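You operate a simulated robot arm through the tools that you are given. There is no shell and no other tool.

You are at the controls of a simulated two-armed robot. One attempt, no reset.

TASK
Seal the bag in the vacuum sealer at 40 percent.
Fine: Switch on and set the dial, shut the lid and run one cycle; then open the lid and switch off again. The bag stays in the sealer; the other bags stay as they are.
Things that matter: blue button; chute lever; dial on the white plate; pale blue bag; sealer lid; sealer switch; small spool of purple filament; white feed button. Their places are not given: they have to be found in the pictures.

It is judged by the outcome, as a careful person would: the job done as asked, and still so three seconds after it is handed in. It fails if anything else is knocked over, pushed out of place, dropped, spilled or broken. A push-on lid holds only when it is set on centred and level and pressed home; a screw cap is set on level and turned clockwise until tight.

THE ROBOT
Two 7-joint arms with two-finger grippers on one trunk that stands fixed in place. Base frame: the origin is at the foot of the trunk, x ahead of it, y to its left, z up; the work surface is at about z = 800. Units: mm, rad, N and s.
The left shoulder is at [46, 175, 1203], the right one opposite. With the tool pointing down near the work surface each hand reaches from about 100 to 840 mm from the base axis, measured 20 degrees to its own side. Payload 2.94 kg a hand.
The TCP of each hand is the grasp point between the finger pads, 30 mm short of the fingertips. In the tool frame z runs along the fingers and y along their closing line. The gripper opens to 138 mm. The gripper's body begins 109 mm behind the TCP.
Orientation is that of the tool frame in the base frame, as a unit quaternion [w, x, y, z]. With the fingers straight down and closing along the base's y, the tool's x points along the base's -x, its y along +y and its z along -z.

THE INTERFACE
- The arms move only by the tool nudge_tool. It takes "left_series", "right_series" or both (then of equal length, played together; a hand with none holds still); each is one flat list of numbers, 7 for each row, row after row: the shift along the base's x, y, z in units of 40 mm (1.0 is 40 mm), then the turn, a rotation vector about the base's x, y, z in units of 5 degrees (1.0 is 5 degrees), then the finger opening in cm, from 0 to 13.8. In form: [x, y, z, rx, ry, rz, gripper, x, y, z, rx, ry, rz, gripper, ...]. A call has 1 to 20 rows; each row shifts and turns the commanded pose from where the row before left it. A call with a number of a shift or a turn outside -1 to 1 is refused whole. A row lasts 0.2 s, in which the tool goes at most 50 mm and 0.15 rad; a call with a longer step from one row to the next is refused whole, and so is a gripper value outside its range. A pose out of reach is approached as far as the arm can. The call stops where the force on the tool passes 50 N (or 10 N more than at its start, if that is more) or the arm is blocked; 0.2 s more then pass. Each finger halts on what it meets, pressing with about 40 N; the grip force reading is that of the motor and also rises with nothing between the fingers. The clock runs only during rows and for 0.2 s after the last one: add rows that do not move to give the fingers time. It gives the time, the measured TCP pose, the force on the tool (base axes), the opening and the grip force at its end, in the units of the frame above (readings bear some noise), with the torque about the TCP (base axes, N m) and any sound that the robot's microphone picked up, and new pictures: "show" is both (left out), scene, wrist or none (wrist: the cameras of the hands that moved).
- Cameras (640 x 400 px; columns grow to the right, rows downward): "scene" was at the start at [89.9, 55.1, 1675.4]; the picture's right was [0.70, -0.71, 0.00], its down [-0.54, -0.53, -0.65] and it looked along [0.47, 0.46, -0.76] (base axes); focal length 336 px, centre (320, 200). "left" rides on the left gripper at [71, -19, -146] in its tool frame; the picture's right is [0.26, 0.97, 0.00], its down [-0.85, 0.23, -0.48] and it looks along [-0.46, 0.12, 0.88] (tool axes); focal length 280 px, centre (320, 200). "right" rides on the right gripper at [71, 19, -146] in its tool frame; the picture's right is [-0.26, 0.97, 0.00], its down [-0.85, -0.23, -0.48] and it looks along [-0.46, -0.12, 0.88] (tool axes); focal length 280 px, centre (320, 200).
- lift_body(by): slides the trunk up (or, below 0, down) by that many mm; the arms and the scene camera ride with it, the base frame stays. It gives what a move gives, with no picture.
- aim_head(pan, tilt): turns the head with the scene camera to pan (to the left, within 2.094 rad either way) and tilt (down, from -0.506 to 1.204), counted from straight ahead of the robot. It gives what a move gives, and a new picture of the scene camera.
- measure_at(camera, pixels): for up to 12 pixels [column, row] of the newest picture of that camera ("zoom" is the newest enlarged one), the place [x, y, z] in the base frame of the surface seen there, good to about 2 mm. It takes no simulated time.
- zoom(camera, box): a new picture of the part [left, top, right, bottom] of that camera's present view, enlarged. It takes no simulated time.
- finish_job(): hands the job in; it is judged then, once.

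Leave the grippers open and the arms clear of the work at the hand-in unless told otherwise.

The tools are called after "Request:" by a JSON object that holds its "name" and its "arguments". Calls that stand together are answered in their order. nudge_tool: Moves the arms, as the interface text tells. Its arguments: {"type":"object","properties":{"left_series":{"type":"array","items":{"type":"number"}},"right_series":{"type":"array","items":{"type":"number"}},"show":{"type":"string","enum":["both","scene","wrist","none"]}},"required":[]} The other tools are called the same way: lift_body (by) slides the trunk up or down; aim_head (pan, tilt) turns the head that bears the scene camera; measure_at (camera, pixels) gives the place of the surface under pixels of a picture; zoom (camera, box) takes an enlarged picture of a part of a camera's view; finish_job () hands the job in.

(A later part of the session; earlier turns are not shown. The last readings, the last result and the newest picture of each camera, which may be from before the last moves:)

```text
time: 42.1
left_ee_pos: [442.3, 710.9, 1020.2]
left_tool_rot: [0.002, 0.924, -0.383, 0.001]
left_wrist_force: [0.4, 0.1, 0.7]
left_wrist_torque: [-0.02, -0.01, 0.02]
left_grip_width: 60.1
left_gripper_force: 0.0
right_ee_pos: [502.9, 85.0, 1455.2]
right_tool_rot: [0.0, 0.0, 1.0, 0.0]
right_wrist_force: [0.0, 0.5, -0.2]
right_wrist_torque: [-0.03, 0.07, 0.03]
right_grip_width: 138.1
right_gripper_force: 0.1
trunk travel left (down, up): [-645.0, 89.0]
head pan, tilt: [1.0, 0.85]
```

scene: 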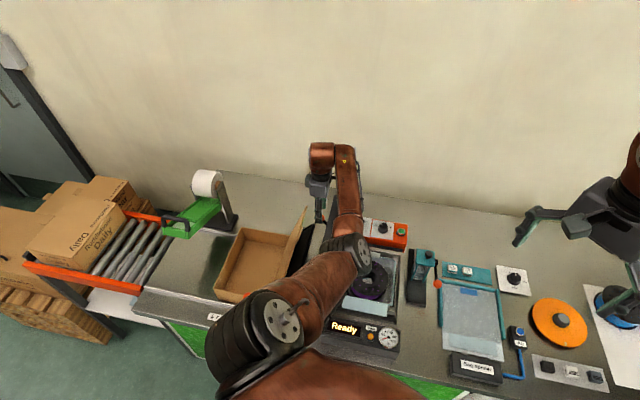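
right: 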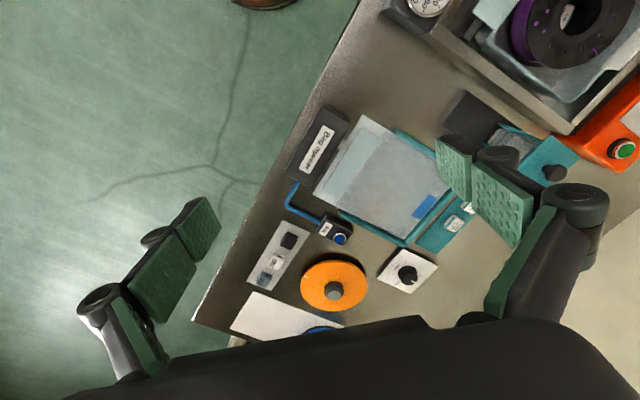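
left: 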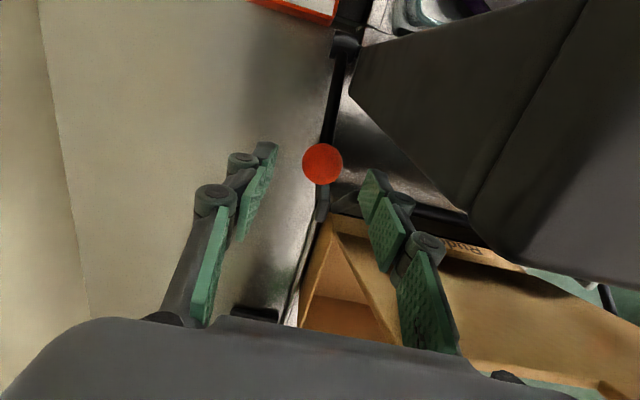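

Lower 26 mm more, close on the ball, and check the elbow height.

Request:
{"name": "nudge_tool", "arguments": {"left_series": [0, 0, -0.35, 0, 0, 0, 6, 0, 0, -0.3, 0, 0, 0, 5, 0, 0, 0, 0, 0, 0, 4, 0, 0, 0, 0, 0, 0, 2, 0, 0, 0, 0, 0, 0, 0, 0, 0, 0, 0, 0, 0, 0], "show": "both"}}

Request:
{"name": "measure_at", "arguments": {"camera": "scene", "pixels": [[355, 245], [340, 242], [345, 200], [350, 215], [360, 270], [330, 270]]}}

```text
time: 43.5
left_ee_pos: [441.4, 709.3, 993.3]
left_tool_rot: [0.004, 0.924, -0.382, -0.001]
left_wrist_force: [-5.0, -6.5, -2.7]
left_wrist_torque: [-0.09, 0.16, 0.03]
left_grip_width: 28.8
left_gripper_force: 42.6
right_ee_pos: [502.4, 83.0, 1455.5]
right_tool_rot: [-0.001, -0.001, 1.0, 0.0]
right_wrist_force: [-0.3, 0.4, -1.0]
right_wrist_torque: [0.0, 0.01, -0.01]
right_grip_width: 137.9
right_gripper_force: 0.1
trunk travel left (down, up): [-645.0, 89.0]
head pan, tilt: [1.0, 0.85]
```

scene: 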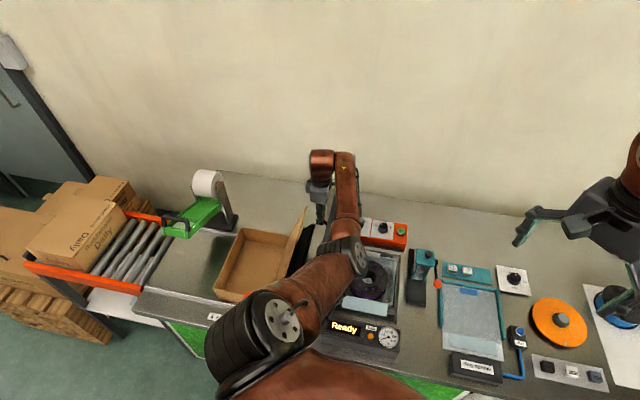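
left: 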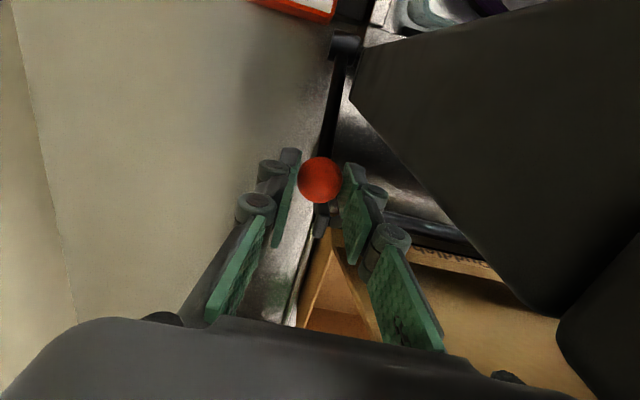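

```text
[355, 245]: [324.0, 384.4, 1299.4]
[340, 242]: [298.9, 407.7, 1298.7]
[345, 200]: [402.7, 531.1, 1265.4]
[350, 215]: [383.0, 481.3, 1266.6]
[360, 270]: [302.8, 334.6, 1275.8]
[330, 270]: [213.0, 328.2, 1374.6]
```

The ball is held and the arm is clear above. I'll start swinging the lever along its arc: the first 20° (up and to the right).

Request:
{"name": "nudge_tool", "arguments": {"left_series": [0.156, -0.156, 0.17, 0, 0, 0, 0, 0.164, -0.164, 0.153, 0, 0, 0, 0, 0.173, -0.173, 0.133, 0, 0, 0, 0, 0.182, -0.182, 0.108, 0, 0, 0, 0]}}

```text
time: 44.5
left_ee_pos: [468.0, 682.6, 1015.6]
left_tool_rot: [0.003, 0.924, -0.381, 0.0]
left_wrist_force: [-12.9, -3.8, -12.9]
left_wrist_torque: [0.83, 1.06, 0.03]
left_grip_width: 28.9
left_gripper_force: 45.1
right_ee_pos: [502.2, 85.5, 1456.2]
right_tool_rot: [-0.001, 0.001, 1.0, 0.001]
right_wrist_force: [-0.2, -0.2, -0.9]
right_wrist_torque: [0.03, 0.0, 0.01]
right_grip_width: 138.1
right_gripper_force: 0.0
trunk travel left (down, up): [-645.0, 89.0]
head pan, tilt: [1.0, 0.85]
```

scene: 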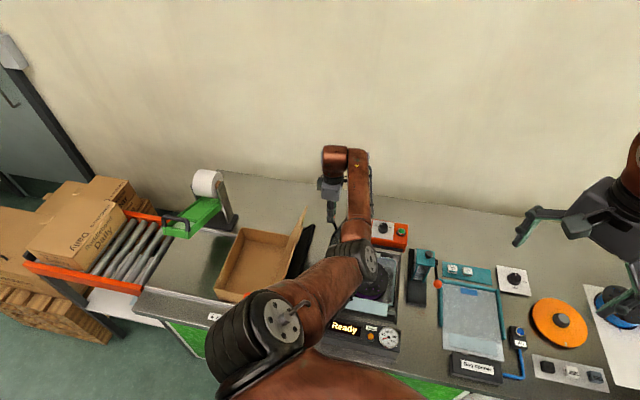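
left: 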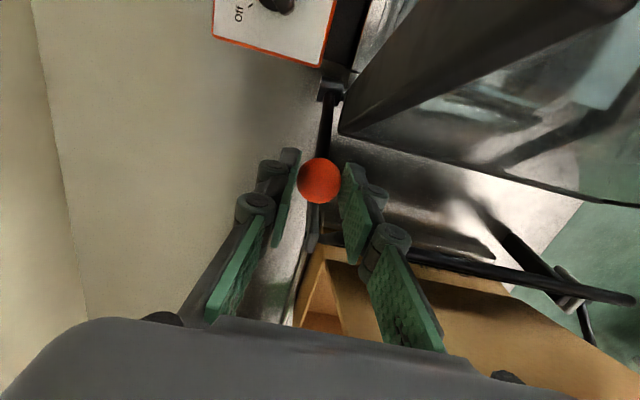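

The lid is following the lever; forces are small. Next 25° of the arc.

Request:
{"name": "nudge_tool", "arguments": {"left_series": [0.187, -0.187, 0.08, 0, 0, 0, 0, 0.191, -0.191, 0.055, 0, 0, 0, 0, 0.195, -0.195, 0.035, 0, 0, 0, 0, 0.198, -0.198, 0.01, 0, 0, 0, 0, 0.196, -0.196, -0.015, 0, 0, 0, 0]}}

```text
time: 45.7
left_ee_pos: [507.6, 645.2, 1023.6]
left_tool_rot: [0.002, 0.924, -0.383, -0.001]
left_wrist_force: [-19.6, -6.4, -0.6]
left_wrist_torque: [0.78, 1.23, 0.07]
left_grip_width: 29.0
left_gripper_force: 44.7
right_ee_pos: [501.4, 84.0, 1455.2]
right_tool_rot: [0.0, 0.0, 1.0, 0.002]
right_wrist_force: [0.0, 0.8, 0.4]
right_wrist_torque: [0.01, 0.03, 0.0]
right_grip_width: 138.0
right_gripper_force: 0.1
trunk travel left (down, up): [-645.0, 89.0]
head pan, tilt: [1.0, 0.85]
```

scene: 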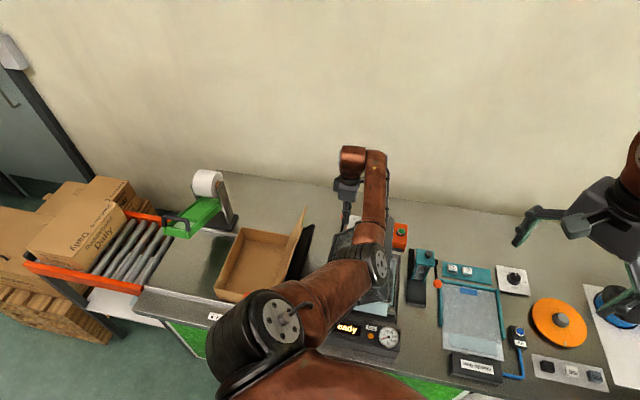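
left: 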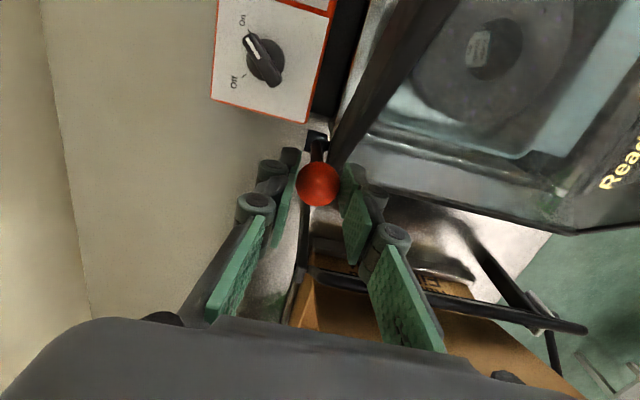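

The lid is about half down and moving smoothly. Next 30° of the arc, easing the command 2 mm along the hinge to reduce side load.

Request:
{"name": "nudge_tool", "arguments": {"left_series": [0.16, -0.23, -0.0325, 0, 0, 0, 0, 0.193, -0.193, -0.0575, 0, 0, 0, 0, 0.187, -0.187, -0.08, 0, 0, 0, 0, 0.184, -0.184, -0.105, 0, 0, 0, 0, 0.175, -0.175, -0.125, 0, 0, 0, 0, 0.166, -0.166, -0.148, 0, 0, 0, 0]}}

```text
time: 47.1
left_ee_pos: [550.1, 600.7, 1001.0]
left_tool_rot: [0.0, 0.924, -0.383, 0.001]
left_wrist_force: [-2.5, 5.3, 11.3]
left_wrist_torque: [1.15, 0.95, -0.02]
left_grip_width: 28.6
left_gripper_force: 44.7
right_ee_pos: [502.5, 85.6, 1455.1]
right_tool_rot: [0.0, 0.0, 1.0, 0.0]
right_wrist_force: [0.7, 0.1, -0.4]
right_wrist_torque: [-0.02, 0.04, -0.01]
right_grip_width: 138.3
right_gripper_force: 0.0
trunk travel left (down, up): [-645.0, 89.0]
head pan, tilt: [1.0, 0.85]
```

scene: 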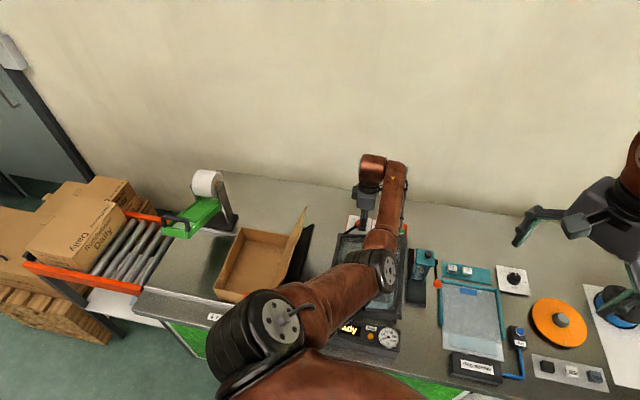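
left: 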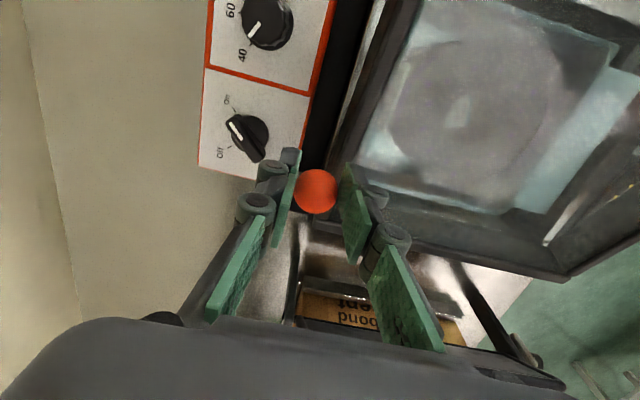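

About 75° in. Three more arc steps to seat the lid.

Request:
{"name": "nudge_tool", "arguments": {"left_series": [0.159, -0.159, -0.168, 0, 0, 0, 0, 0.145, -0.145, -0.188, 0, 0, 0, 0, 0.136, -0.136, -0.203, 0, 0, 0, 0]}}

Request:
{"name": "measure_at", "arguments": {"camera": "left", "pixels": [[370, 180], [420, 60], [560, 100], [500, 150], [600, 240], [640, 60]]}}

```text
time: 47.9
left_ee_pos: [567.4, 583.6, 978.1]
left_tool_rot: [0.002, 0.924, -0.382, 0.0]
left_wrist_force: [1.2, 6.9, 9.6]
left_wrist_torque: [1.13, 0.83, -0.1]
left_grip_width: 28.7
left_gripper_force: 45.4
right_ee_pos: [503.4, 85.5, 1455.3]
right_tool_rot: [-0.001, 0.0, 1.0, 0.001]
right_wrist_force: [-0.5, 0.1, 0.6]
right_wrist_torque: [0.0, 0.01, 0.02]
right_grip_width: 138.1
right_gripper_force: 0.1
trunk travel left (down, up): [-645.0, 89.0]
head pan, tilt: [1.0, 0.85]
```

scene: 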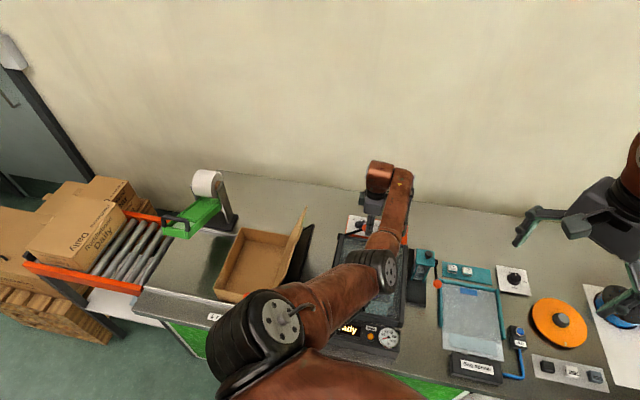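
left: 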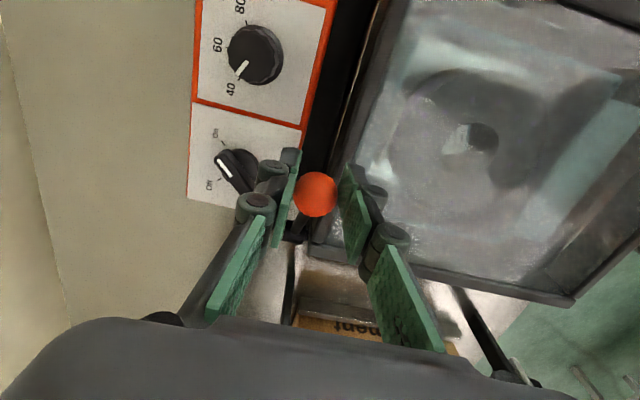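

```text
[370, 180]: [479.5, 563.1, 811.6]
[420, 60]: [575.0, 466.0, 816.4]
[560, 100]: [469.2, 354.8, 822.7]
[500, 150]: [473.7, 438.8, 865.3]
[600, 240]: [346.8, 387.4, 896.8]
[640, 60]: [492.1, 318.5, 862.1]
```

The lid looks nearly flat. I'll continue a further 6° and watch the force to see that it's seated.

Request:
{"name": "nudge_tool", "arguments": {"left_series": [0.07, -0.07, -0.11, 0, 0, 0, 0, 0.065, -0.065, -0.115, 0, 0, 0, 0]}}

Request:
{"name": "measure_at", "arguments": {"camera": "scene", "pixels": [[337, 285], [336, 312], [400, 325], [404, 290], [365, 322], [345, 318], [385, 325], [340, 250]]}}

Request:
{"name": "zoom", "arguments": {"camera": "scene", "box": [310, 200, 440, 360]}}

```text
time: 48.5
left_ee_pos: [571.1, 581.7, 973.7]
left_tool_rot: [-0.002, 0.924, -0.381, 0.0]
left_wrist_force: [-9.3, 15.2, 30.2]
left_wrist_torque: [0.15, -0.1, -0.05]
left_grip_width: 28.6
left_gripper_force: 45.1
right_ee_pos: [499.0, 85.2, 1455.7]
right_tool_rot: [0.001, 0.0, 1.0, 0.0]
right_wrist_force: [0.6, 0.2, 0.7]
right_wrist_torque: [-0.03, -0.04, 0.04]
right_grip_width: 137.8
right_gripper_force: 0.0
trunk travel left (down, up): [-645.0, 89.0]
head pan, tilt: [1.0, 0.85]
```

scene: 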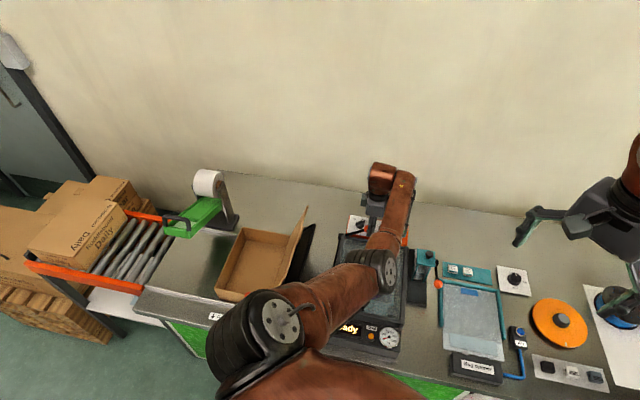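
left: 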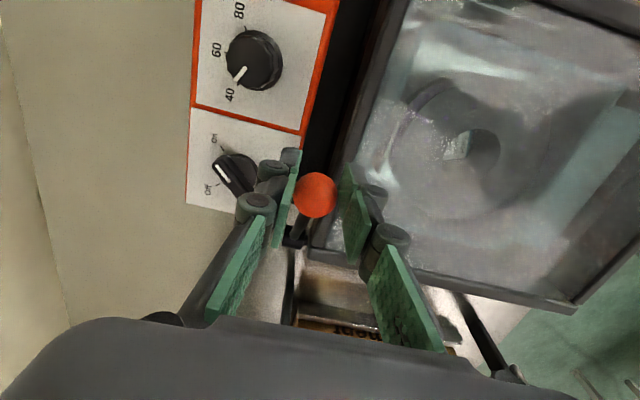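

```text
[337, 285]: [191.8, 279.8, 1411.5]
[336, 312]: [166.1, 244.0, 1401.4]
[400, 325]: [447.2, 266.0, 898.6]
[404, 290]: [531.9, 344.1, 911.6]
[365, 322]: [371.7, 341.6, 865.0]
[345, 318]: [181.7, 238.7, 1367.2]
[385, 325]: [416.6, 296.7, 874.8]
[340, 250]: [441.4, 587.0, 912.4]
```

```text
2.50 times, centred on (375, 280) of scene
```

zoom: 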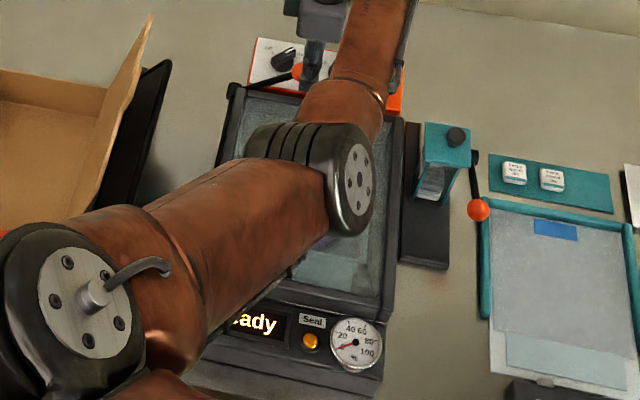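

The force rose to 30 N and the lid top is level at z≈912 on both sides: shut. I'll open the fingers and lift the left hand clear.

Request:
{"name": "nudge_tool", "arguments": {"left_series": [-0.05, 0.05, 0.1, 0, 0, 0, 2.8, 0, 0, 0, 0, 0, 0, 5, 0, 0, 0, 0, 0, 0, 6, 0, 0, 0, 0, 0, 0, 6, 0, 0, 0.8, 0, 0, 0, 6, 0, 0, 0.8, 0, 0, 0, 6, 0, 0, 0.8, 0, 0, 0, 6, 0, 0, 0.8, 0, 0, 0, 6, 0, 0, 0.8, 0, 0, 0, 6]}}

Request:
{"name": "zoom", "arguments": {"camera": "scene", "box": [320, 300, 420, 370]}}

Request:
{"name": "zoom", "arguments": {"camera": "scene", "box": [310, 190, 450, 300]}}

```text
time: 50.5
left_ee_pos: [569.4, 578.8, 1131.9]
left_tool_rot: [0.001, 0.924, -0.382, -0.001]
left_wrist_force: [0.1, -0.5, 0.8]
left_wrist_torque: [0.02, 0.0, -0.03]
left_grip_width: 60.3
left_gripper_force: 0.1
right_ee_pos: [504.0, 83.6, 1455.2]
right_tool_rot: [-0.001, 0.0, 1.0, 0.0]
right_wrist_force: [0.7, 0.2, 0.4]
right_wrist_torque: [0.04, -0.01, 0.01]
right_grip_width: 138.0
right_gripper_force: 0.1
trunk travel left (down, up): [-645.0, 89.0]
head pan, tilt: [1.0, 0.85]
```

scene: 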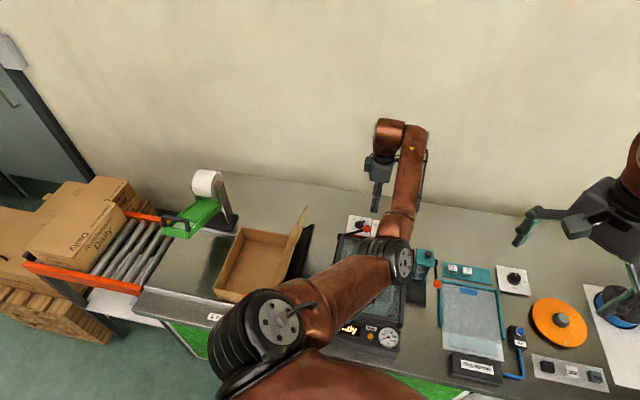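
left: 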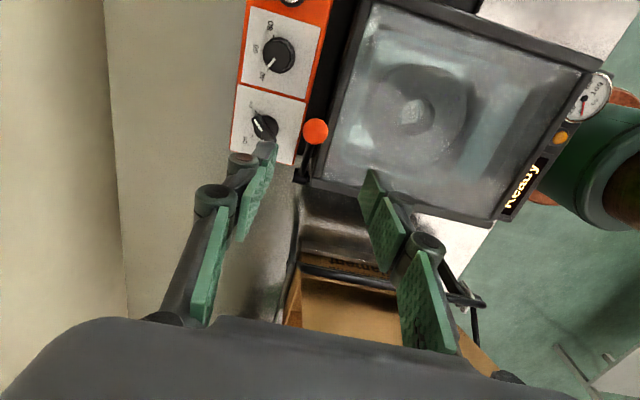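

```text
5.71 times, centred on (370, 335) of scene
```

zoom: 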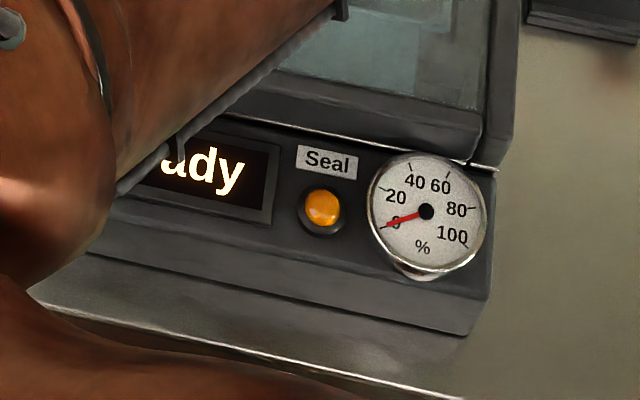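

```text
3.64 times, centred on (380, 245) of scene
```

zoom: 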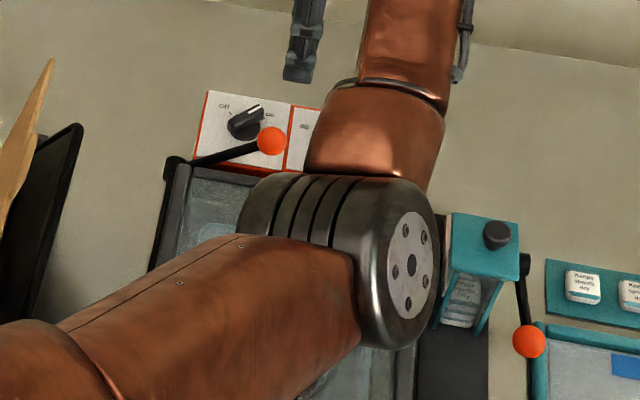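

The lid is shut; display still "Ready". The amber "Seal" dome has no chrome bezel, so it looks like a lamp, while the green one on the control box has the same bezel as the other push-buttons. I'll zoom in closely on both before deciding.

Request:
{"name": "nudge_tool", "arguments": {"left_series": [0.29, -0.084, 0.2, 0, 0, -1, 6, 0.29, -0.084, 0.2, 0, 0, -1, 4, 0.29, -0.084, 0, 0, 0, -1, 2, 0.29, -0.084, 0, 0, 0, -1, 0, 0.29, -0.084, 0, 0, 0, -1, 0, 0.29, -0.084, 0, 0, 0, -1, 0, 0.29, -0.084, 0, 0, 0, -1, 0, 0.29, -0.084, 0, 0, 0, -1, 0, 0.29, -0.084, 0, 0, 0, -1, 0, 0.29, -0.084, 0, 0, 0, -1, 0, 0.29, -0.084, 0, 0, 0, -1, 0]}}

Request:
{"name": "zoom", "arguments": {"camera": "left", "box": [240, 60, 400, 160]}}

Request:
{"name": "zoom", "arguments": {"camera": "scene", "box": [350, 310, 406, 350]}}

```text
time: 52.9
left_ee_pos: [697.7, 542.5, 1147.9]
left_tool_rot: [-0.002, -0.643, 0.766, 0.001]
left_wrist_force: [-0.1, -0.2, -0.4]
left_wrist_torque: [0.01, 0.01, -0.01]
left_grip_width: 0.1
left_gripper_force: 28.2
right_ee_pos: [503.7, 84.7, 1455.5]
right_tool_rot: [-0.002, 0.001, 1.0, 0.0]
right_wrist_force: [-0.1, -0.4, -0.1]
right_wrist_torque: [0.02, -0.01, 0.03]
right_grip_width: 138.1
right_gripper_force: 0.1
trunk travel left (down, up): [-645.0, 89.0]
head pan, tilt: [1.0, 0.85]
```

scene: 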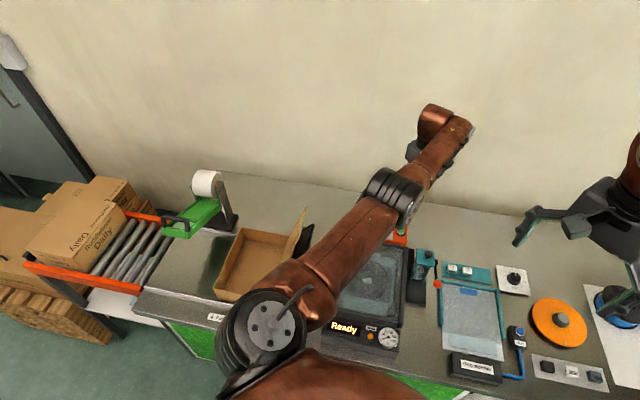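
left: 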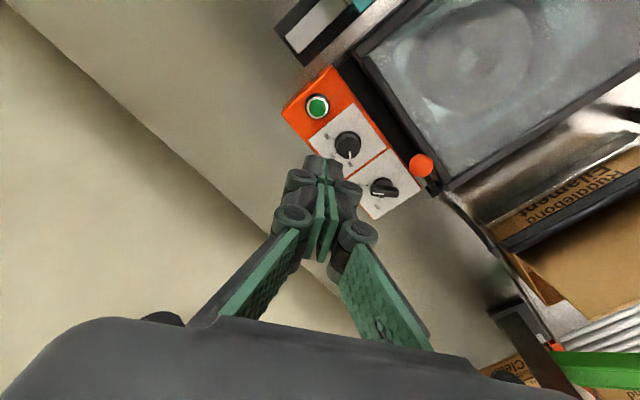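

```text
4.00 times, centred on (320, 110) of left
```

zoom: 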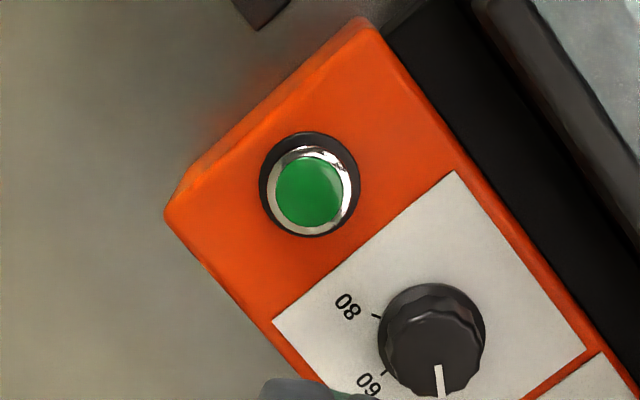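

```text
10.00 times, centred on (378, 330) of scene
```

zoom: 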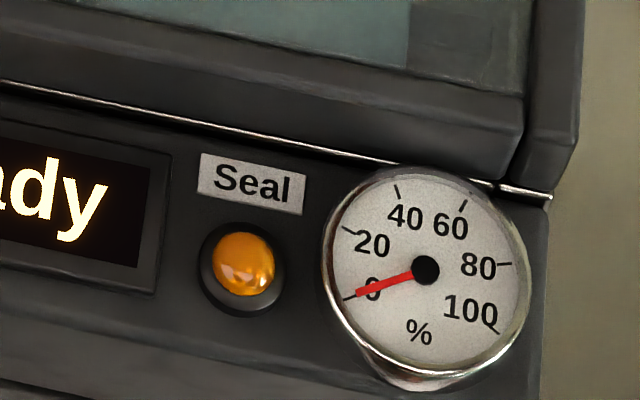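

The green one clearly is a push-button with a bezel; the amber one looks like a domed lamp. I'll measure the green button and lower the trunk 130 mm for reach.

Request:
{"name": "measure_at", "arguments": {"camera": "left", "pixels": [[318, 108], [310, 108], [325, 108], [318, 100], [317, 116], [308, 120], [300, 118], [330, 85]]}}

Request:
{"name": "lift_body", "arguments": {"by": -130}}

Request:
{"name": "nudge_tool", "arguments": {"left_series": [0, 0, 0, 0, 0, 0, 0]}}

```text
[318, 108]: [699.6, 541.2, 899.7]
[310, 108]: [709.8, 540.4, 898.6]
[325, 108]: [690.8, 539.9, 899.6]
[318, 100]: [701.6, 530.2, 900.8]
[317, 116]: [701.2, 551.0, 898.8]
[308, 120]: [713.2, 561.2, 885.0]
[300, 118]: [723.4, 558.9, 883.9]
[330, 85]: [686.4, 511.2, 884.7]
```

```text
time: 54.5
left_ee_pos: [699.5, 541.1, 1018.2]
left_tool_rot: [-0.001, -0.643, 0.766, 0.001]
left_wrist_force: [-0.7, -0.1, 0.7]
left_wrist_torque: [-0.02, 0.03, -0.01]
left_grip_width: 0.3
left_gripper_force: 28.5
right_ee_pos: [503.6, 84.9, 1325.8]
right_tool_rot: [-0.001, 0.0, 1.0, 0.0]
right_wrist_force: [-0.6, 1.0, -0.2]
right_wrist_torque: [-0.02, 0.02, -0.02]
right_grip_width: 138.1
right_gripper_force: 0.0
trunk travel left (down, up): [-515.0, 219.0]
head pan, tilt: [1.0, 0.85]
```

```text
time: 54.9
left_ee_pos: [698.9, 544.0, 1018.0]
left_tool_rot: [-0.002, -0.642, 0.766, 0.001]
left_wrist_force: [-0.2, 0.0, 0.9]
left_wrist_torque: [0.02, 0.02, 0.0]
left_grip_width: 0.1
left_gripper_force: 28.2
right_ee_pos: [503.9, 84.4, 1325.0]
right_tool_rot: [-0.001, 0.0, 1.0, 0.0]
right_wrist_force: [0.7, 0.0, 0.3]
right_wrist_torque: [0.0, 0.04, 0.03]
right_grip_width: 137.9
right_gripper_force: 0.1
trunk travel left (down, up): [-515.0, 219.0]
head pan, tilt: [1.0, 0.85]
```

scene: 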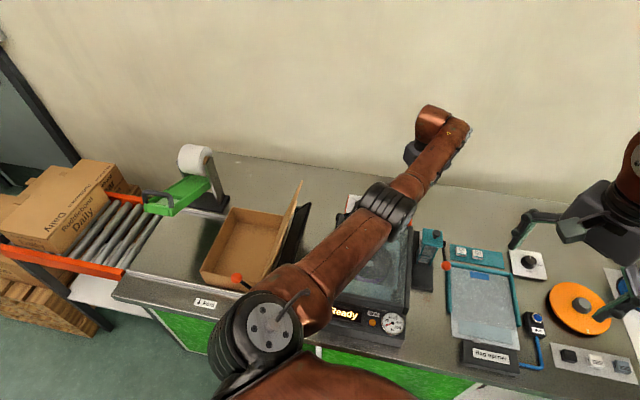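
left: 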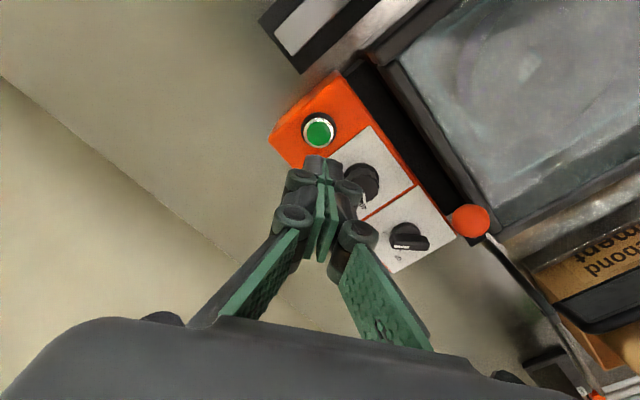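

The button is at (700,541), top z≈900. I'll lower the closed fingertips to just above it.

Request:
{"name": "nudge_tool", "arguments": {"left_series": [0.02, -0.06, -0.7, 0, 0, 0, 0, 0, 0, -0.7, 0, 0, 0, 0, 0, 0, -0.5, 0, 0, 0, 0, 0, 0, -0.2, 0, 0, 0, 0], "show": "wrist"}}

Request:
{"name": "zoom", "arguments": {"camera": "left", "box": [240, 110, 400, 210]}}

```text
time: 55.9
left_ee_pos: [698.2, 538.9, 935.1]
left_tool_rot: [-0.002, -0.643, 0.766, -0.001]
left_wrist_force: [0.8, 0.3, 0.7]
left_wrist_torque: [-0.06, -0.02, 0.0]
left_grip_width: 0.1
left_gripper_force: 28.0
right_ee_pos: [503.1, 83.7, 1324.3]
right_tool_rot: [-0.001, 0.001, 1.0, 0.0]
right_wrist_force: [0.5, 0.0, -0.2]
right_wrist_torque: [0.0, 0.04, 0.01]
right_grip_width: 137.9
right_gripper_force: 0.1
trunk travel left (down, up): [-515.0, 219.0]
head pan, tilt: [1.0, 0.85]
```

left: 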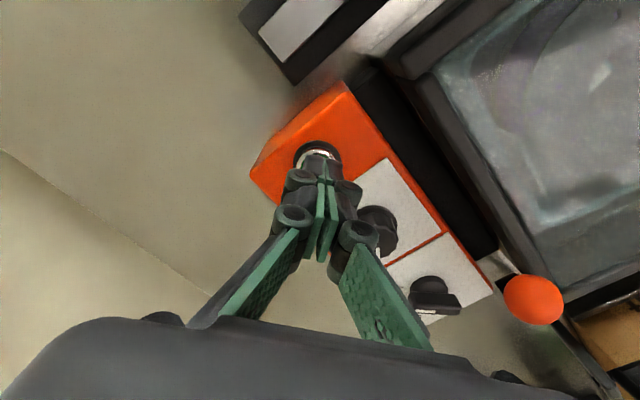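

```text
4.00 times, centred on (320, 160) of left
```

zoom: 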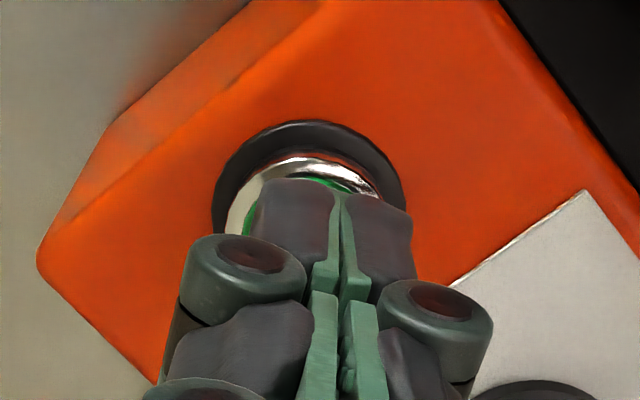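

The fingertips are right over the green button. I'll press down in small steps, then back up, and watch the display.

Request:
{"name": "nudge_tool", "arguments": {"left_series": [0.02, 0.02, -0.1, 0, 0, 0, 0, 0, 0, -0.06, 0, 0, 0, 0, 0, 0, -0.06, 0, 0, 0, 0, 0, 0, 0, 0, 0, 0, 0]}}

Request:
{"name": "zoom", "arguments": {"camera": "scene", "box": [320, 290, 416, 350]}}

```text
time: 56.9
left_ee_pos: [696.5, 537.6, 925.1]
left_tool_rot: [-0.001, -0.643, 0.766, 0.0]
left_wrist_force: [0.3, -0.1, -0.8]
left_wrist_torque: [0.0, 0.0, 0.01]
left_grip_width: 6.0
left_gripper_force: 28.1
left hand out of reach, approached as far as the arm can: row 1
right_ee_pos: [504.2, 85.1, 1324.4]
right_tool_rot: [0.0, 0.0, 1.0, 0.0]
right_wrist_force: [0.9, 0.6, -0.9]
right_wrist_torque: [0.04, 0.01, 0.01]
right_grip_width: 138.1
right_gripper_force: 0.0
trunk travel left (down, up): [-515.0, 219.0]
head pan, tilt: [1.0, 0.85]
```

scene: 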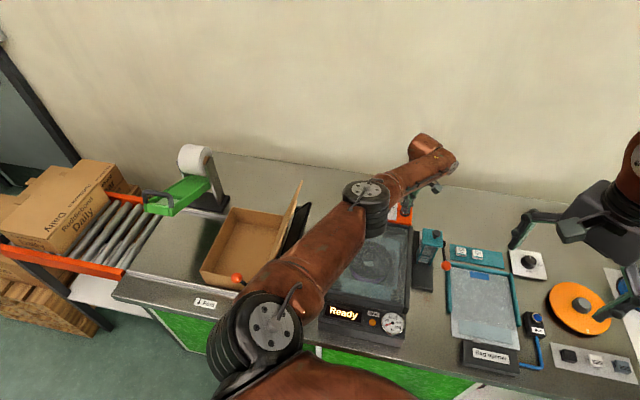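
left: 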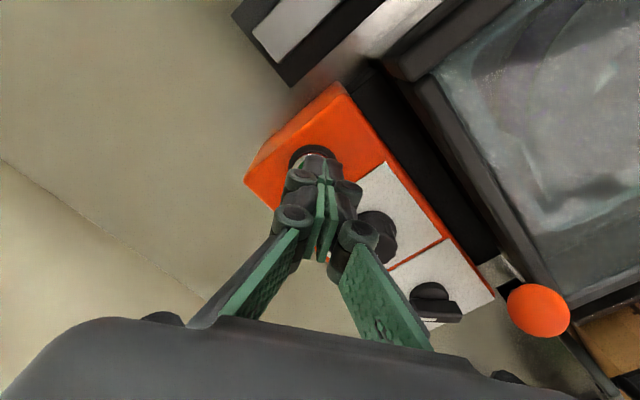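

```text
6.67 times, centred on (368, 320) of scene
```

zoom: 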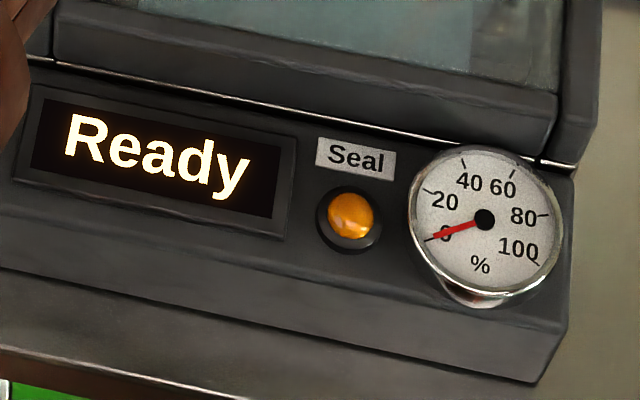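

The display still reads "Ready", no vertical force was felt, and the fingers opened by 6 mm. I'll zoom in on the fingertips.

Request:
{"name": "zoom", "arguments": {"camera": "left", "box": [260, 120, 380, 220]}}

Request:
{"name": "nudge_tool", "arguments": {"left_series": [0, 0, 0, 0, 0, 0, 0, 0, 0, 0, 0, 0, 0, 0]}}

Request:
{"name": "zoom", "arguments": {"camera": "left", "box": [260, 120, 380, 220]}}

```text
4.00 times, centred on (320, 170) of left
```

zoom: 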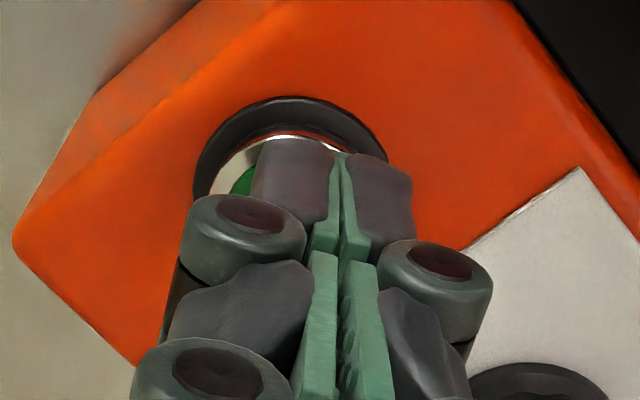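

```text
time: 57.5
left_ee_pos: [694.8, 538.2, 926.0]
left_tool_rot: [-0.001, -0.642, 0.766, 0.0]
left_wrist_force: [0.5, 0.2, 0.8]
left_wrist_torque: [0.02, -0.02, 0.0]
left_grip_width: 6.0
left_gripper_force: 28.3
right_ee_pos: [503.8, 84.6, 1324.8]
right_tool_rot: [-0.002, 0.0, 1.0, 0.0]
right_wrist_force: [0.4, 0.4, 0.3]
right_wrist_torque: [0.0, -0.02, -0.01]
right_grip_width: 138.1
right_gripper_force: 0.0
trunk travel left (down, up): [-515.0, 219.0]
head pan, tilt: [1.0, 0.85]
```

scene: 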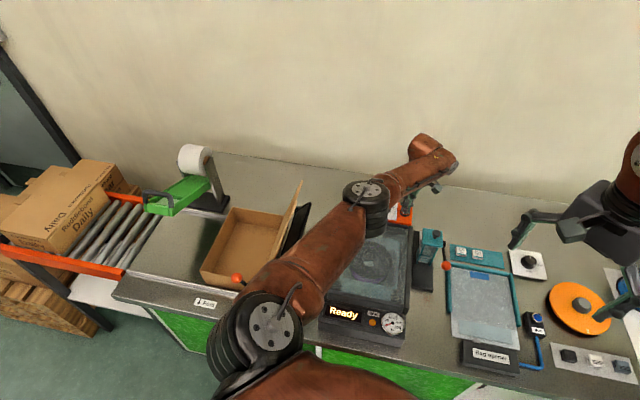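
left: 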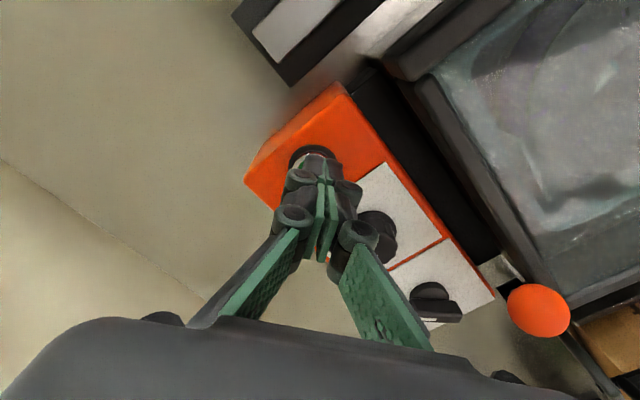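

```text
4.00 times, centred on (320, 170) of left
```

zoom: 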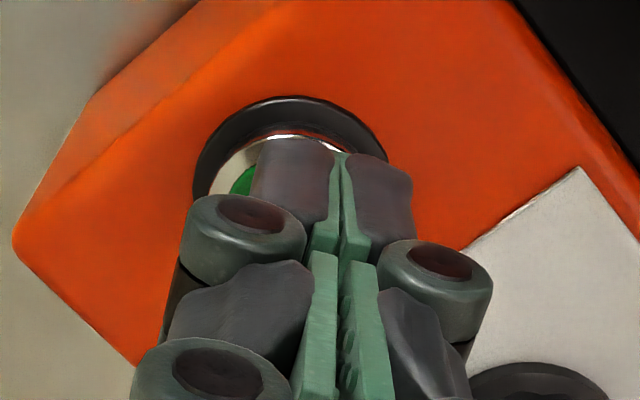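

The arm is at its reach limit here (drifted to (695,538)). I'll raise 80 mm, drop the trunk 70 mm, and try again.

Request:
{"name": "nudge_tool", "arguments": {"left_series": [0, 0, 0.7, 0, 0, 0, 0, 0, 0, 0.7, 0, 0, 0, 0, 0, 0, 0.7, 0, 0, 0, 0], "show": "none"}}

Request:
{"name": "lift_body", "arguments": {"by": -70}}

Request:
{"name": "nudge_tool", "arguments": {"left_series": [0, 0, 0, 0, 0, 0, 0, 0, 0, 0, 0, 0, 0, 0]}}

```text
time: 58.3
left_ee_pos: [695.1, 537.3, 1010.9]
left_tool_rot: [-0.002, -0.643, 0.766, 0.001]
left_wrist_force: [1.2, 0.1, 0.4]
left_wrist_torque: [0.04, -0.04, 0.0]
left_grip_width: 0.0
left_gripper_force: 28.1
right_ee_pos: [502.8, 84.3, 1325.8]
right_tool_rot: [-0.001, 0.001, 1.0, -0.001]
right_wrist_force: [-0.3, -0.6, -0.4]
right_wrist_torque: [-0.01, 0.03, -0.01]
right_grip_width: 138.1
right_gripper_force: 0.1
trunk travel left (down, up): [-515.0, 219.0]
head pan, tilt: [1.0, 0.85]
```

```text
time: 59.4
left_ee_pos: [696.5, 540.1, 940.7]
left_tool_rot: [-0.002, -0.643, 0.766, 0.001]
left_wrist_force: [0.2, 0.3, 0.2]
left_wrist_torque: [-0.04, -0.04, -0.03]
left_grip_width: 0.0
left_gripper_force: 28.7
right_ee_pos: [503.5, 84.1, 1256.4]
right_tool_rot: [0.0, 0.0, 1.0, 0.0]
right_wrist_force: [-1.1, 0.0, -0.5]
right_wrist_torque: [0.03, -0.04, -0.02]
right_grip_width: 137.9
right_gripper_force: 0.0
trunk travel left (down, up): [-445.0, 289.0]
head pan, tilt: [1.0, 0.85]
```

```text
time: 60.0
left_ee_pos: [697.4, 538.6, 940.3]
left_tool_rot: [-0.002, -0.642, 0.766, 0.0]
left_wrist_force: [-0.9, 0.1, -0.4]
left_wrist_torque: [-0.02, -0.01, 0.01]
left_grip_width: 0.0
left_gripper_force: 28.4
right_ee_pos: [503.8, 83.9, 1255.8]
right_tool_rot: [-0.001, 0.001, 1.0, 0.0]
right_wrist_force: [0.7, 0.3, -0.1]
right_wrist_torque: [0.02, -0.02, -0.02]
right_grip_width: 137.9
right_gripper_force: 0.0
trunk travel left (down, up): [-445.0, 289.0]
head pan, tilt: [1.0, 0.85]
```

scene: 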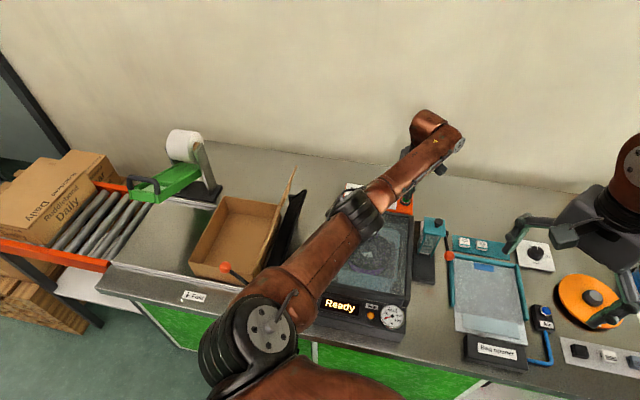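
left: 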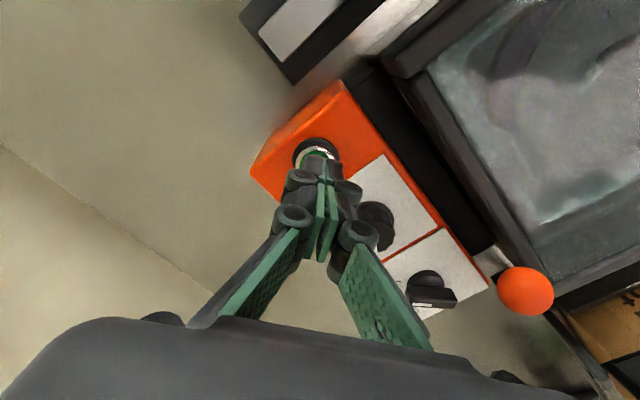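

Fingers are fully closed again and the hand is just above the button. I'll press once more, deeper, with position corrected to (700,541).

Request:
{"name": "nudge_tool", "arguments": {"left_series": [0.07, 0.05, -0.2, 0, 0, 0, 0, 0, 0, -0.1, 0, 0, 0, 0, 0, 0, -0.1, 0, 0, 0, 0, 0, 0, -0.1, 0, 0, 0, 0]}}

Request:
{"name": "zoom", "arguments": {"camera": "scene", "box": [310, 280, 420, 350]}}

Request:
{"name": "zoom", "arguments": {"camera": "left", "box": [260, 120, 380, 220]}}

```text
time: 61.0
left_ee_pos: [698.6, 540.6, 921.7]
left_tool_rot: [0.001, -0.643, 0.766, 0.001]
left_wrist_force: [1.1, -0.6, 6.9]
left_wrist_torque: [-0.05, -0.01, 0.05]
left_grip_width: 5.8
left_gripper_force: 28.4
right_ee_pos: [503.0, 85.0, 1254.9]
right_tool_rot: [-0.001, 0.0, 1.0, 0.0]
right_wrist_force: [0.4, -0.5, -0.4]
right_wrist_torque: [0.0, 0.01, 0.02]
right_grip_width: 138.3
right_gripper_force: 0.1
trunk travel left (down, up): [-445.0, 289.0]
head pan, tilt: [1.0, 0.85]
heard: click
```

scene: 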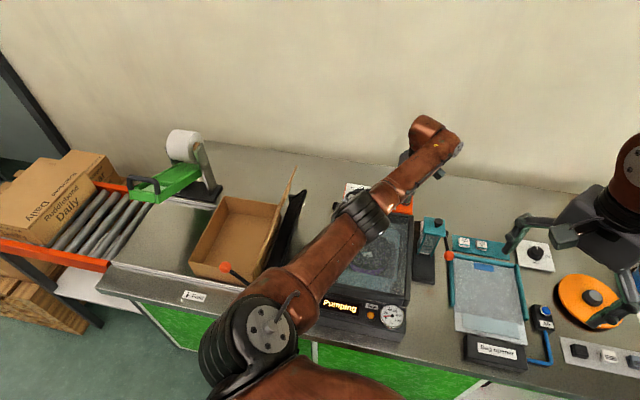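
left: 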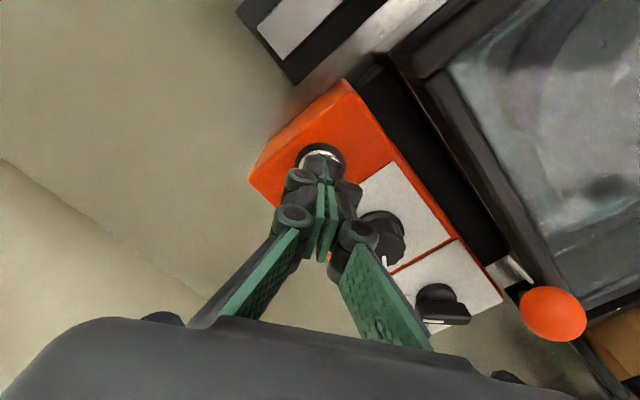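

```text
5.71 times, centred on (365, 315) of scene
```

zoom: 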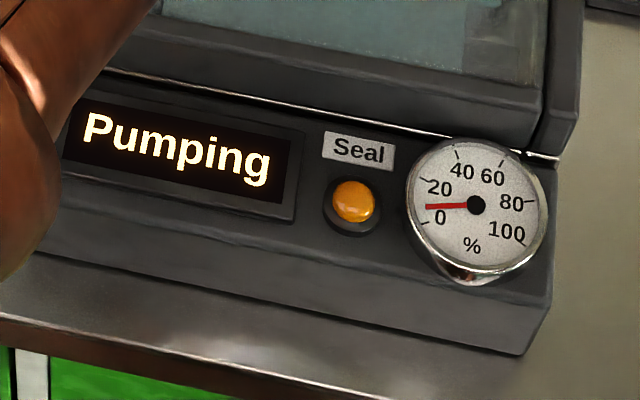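

```text
4.00 times, centred on (320, 170) of left
```

zoom: 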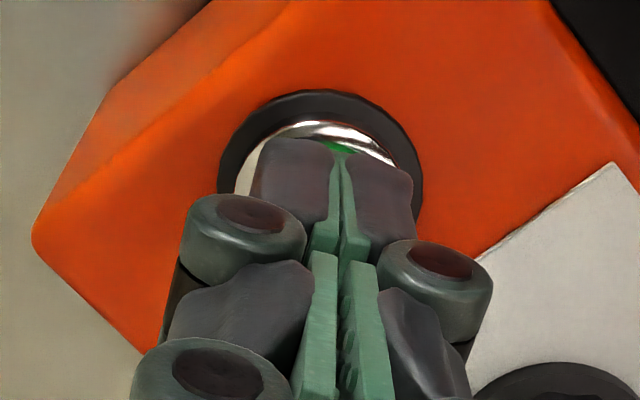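

Click, and the display says "Pumping" with the gauge rising. I'll lift off the button and watch the gauge.

Request:
{"name": "nudge_tool", "arguments": {"left_series": [0, 0, 0.3, 0, 0, 0, 0, 0, 0, 0.7, 0, 0, 0, 0, 0, 0, 0.7, 0, 0, 0, 0], "show": "scene"}}

Request:
{"name": "zoom", "arguments": {"camera": "scene", "box": [310, 280, 420, 350]}}

```text
time: 61.8
left_ee_pos: [700.6, 540.5, 988.5]
left_tool_rot: [-0.003, -0.643, 0.766, 0.001]
left_wrist_force: [-0.1, 0.6, -0.9]
left_wrist_torque: [-0.02, 0.0, 0.01]
left_grip_width: 0.1
left_gripper_force: 28.8
right_ee_pos: [503.7, 85.1, 1254.3]
right_tool_rot: [-0.001, 0.001, 1.0, -0.001]
right_wrist_force: [0.1, 0.6, -0.8]
right_wrist_torque: [0.03, 0.01, 0.07]
right_grip_width: 137.9
right_gripper_force: 0.1
trunk travel left (down, up): [-445.0, 289.0]
head pan, tilt: [1.0, 0.85]
```

scene: 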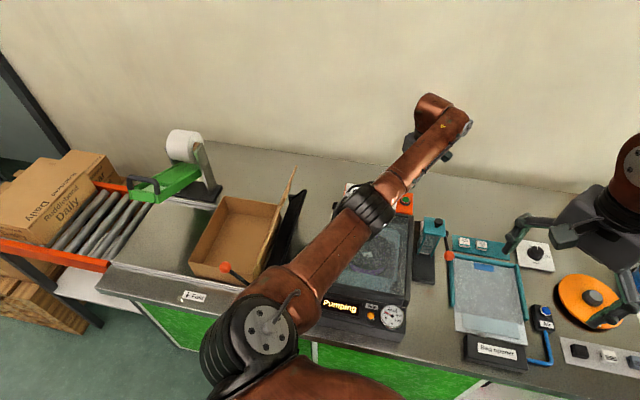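

```text
5.71 times, centred on (365, 315) of scene
```

zoom: 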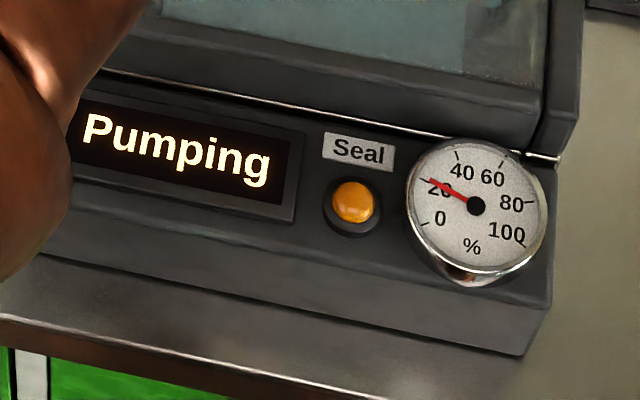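

The gauge is near 22% and rising. I'll wait in short steps.

Request:
{"name": "nudge_tool", "arguments": {"left_series": [0, 0, 0.3, 0, 0, 0, 0, 0, 0, 0, 0, 0, 0, 0, 0, 0, 0, 0, 0, 0, 0], "show": "scene"}}

Request:
{"name": "zoom", "arguments": {"camera": "scene", "box": [310, 280, 420, 350]}}

```text
time: 62.6
left_ee_pos: [700.8, 540.8, 999.0]
left_tool_rot: [-0.002, -0.642, 0.766, 0.001]
left_wrist_force: [1.1, 0.1, 0.4]
left_wrist_torque: [-0.04, -0.04, -0.02]
left_grip_width: 0.4
left_gripper_force: 28.4
right_ee_pos: [504.8, 84.5, 1254.6]
right_tool_rot: [-0.001, 0.001, 1.0, 0.0]
right_wrist_force: [0.2, 0.6, 0.4]
right_wrist_torque: [0.0, 0.0, -0.02]
right_grip_width: 138.0
right_gripper_force: 0.2
trunk travel left (down, up): [-445.0, 289.0]
head pan, tilt: [1.0, 0.85]
```

scene: 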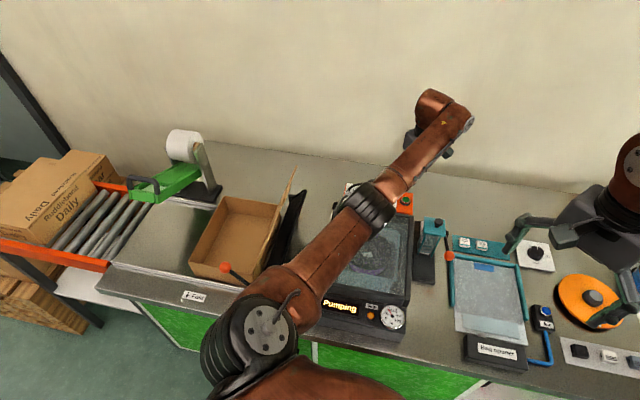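

```text
5.71 times, centred on (365, 315) of scene
```

zoom: 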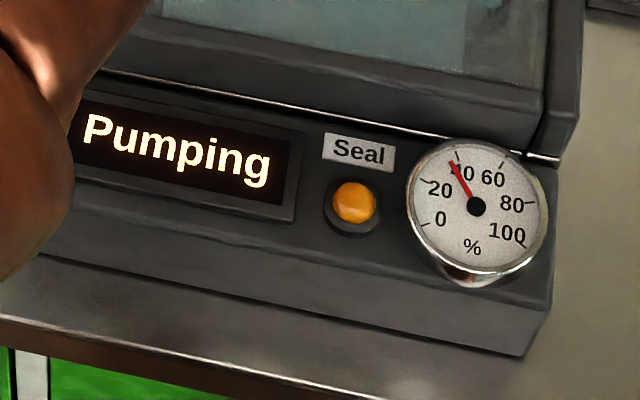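

The gauge is nearly at 40. I'll wait a little more.

Request:
{"name": "nudge_tool", "arguments": {"left_series": [0, 0, 0, 0, 0, 0, 0], "show": "scene"}}

Request:
{"name": "zoom", "arguments": {"camera": "scene", "box": [310, 280, 420, 350]}}

```text
time: 63.0
left_ee_pos: [700.8, 540.0, 1000.2]
left_tool_rot: [-0.003, -0.643, 0.766, 0.001]
left_wrist_force: [0.8, -0.3, -1.0]
left_wrist_torque: [-0.02, -0.01, -0.01]
left_grip_width: 0.0
left_gripper_force: 28.2
right_ee_pos: [504.0, 84.8, 1255.7]
right_tool_rot: [-0.001, 0.0, 1.0, 0.0]
right_wrist_force: [0.6, -0.3, 0.5]
right_wrist_torque: [0.01, -0.03, -0.02]
right_grip_width: 137.8
right_gripper_force: 0.1
trunk travel left (down, up): [-445.0, 289.0]
head pan, tilt: [1.0, 0.85]
```

scene: 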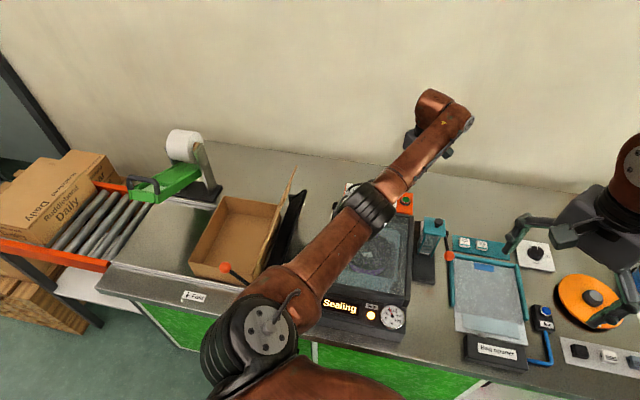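

```text
5.71 times, centred on (365, 315) of scene
```

zoom: 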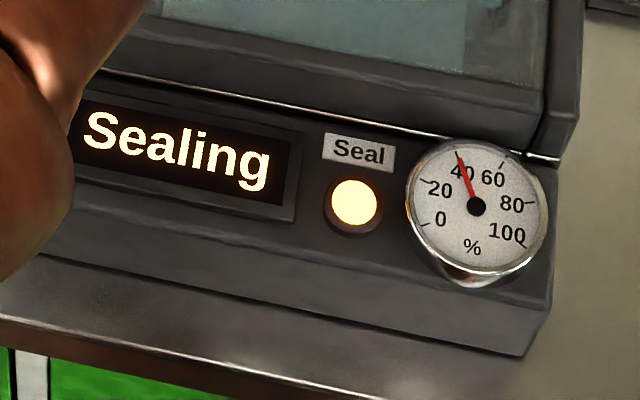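

It's sealing at 40% and the lamp is on. While it finishes I'll raise the hand and the trunk for the lid lever.

Request:
{"name": "nudge_tool", "arguments": {"left_series": [0, 0, 0.8, 0, 0, 0, 0, 0, 0, 0.8, 0, 0, 0, 0, 0, 0, 0.8, 0, 0, 0, 0, 0, 0, 0.8, 0, 0, 0, 0], "show": "scene"}}

Request:
{"name": "zoom", "arguments": {"camera": "scene", "box": [310, 280, 420, 350]}}

```text
time: 64.0
left_ee_pos: [699.5, 540.7, 1128.9]
left_tool_rot: [-0.001, -0.643, 0.766, 0.001]
left_wrist_force: [-0.4, 0.6, 0.0]
left_wrist_torque: [0.03, 0.01, 0.03]
left_grip_width: 0.1
left_gripper_force: 28.3
right_ee_pos: [503.1, 84.0, 1254.5]
right_tool_rot: [-0.001, 0.0, 1.0, 0.0]
right_wrist_force: [-0.4, 1.1, 0.1]
right_wrist_torque: [0.03, -0.02, 0.04]
right_grip_width: 137.9
right_gripper_force: 0.1
trunk travel left (down, up): [-445.0, 289.0]
head pan, tilt: [1.0, 0.85]
```

scene: 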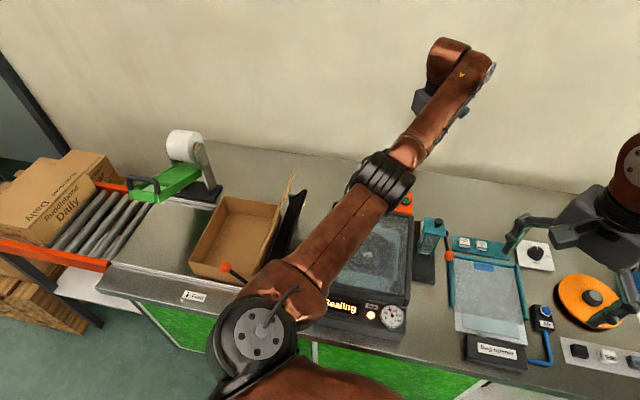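

```text
5.71 times, centred on (365, 315) of scene
```

zoom: 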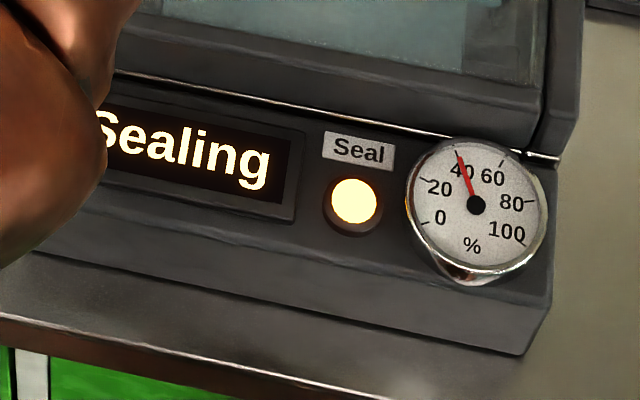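

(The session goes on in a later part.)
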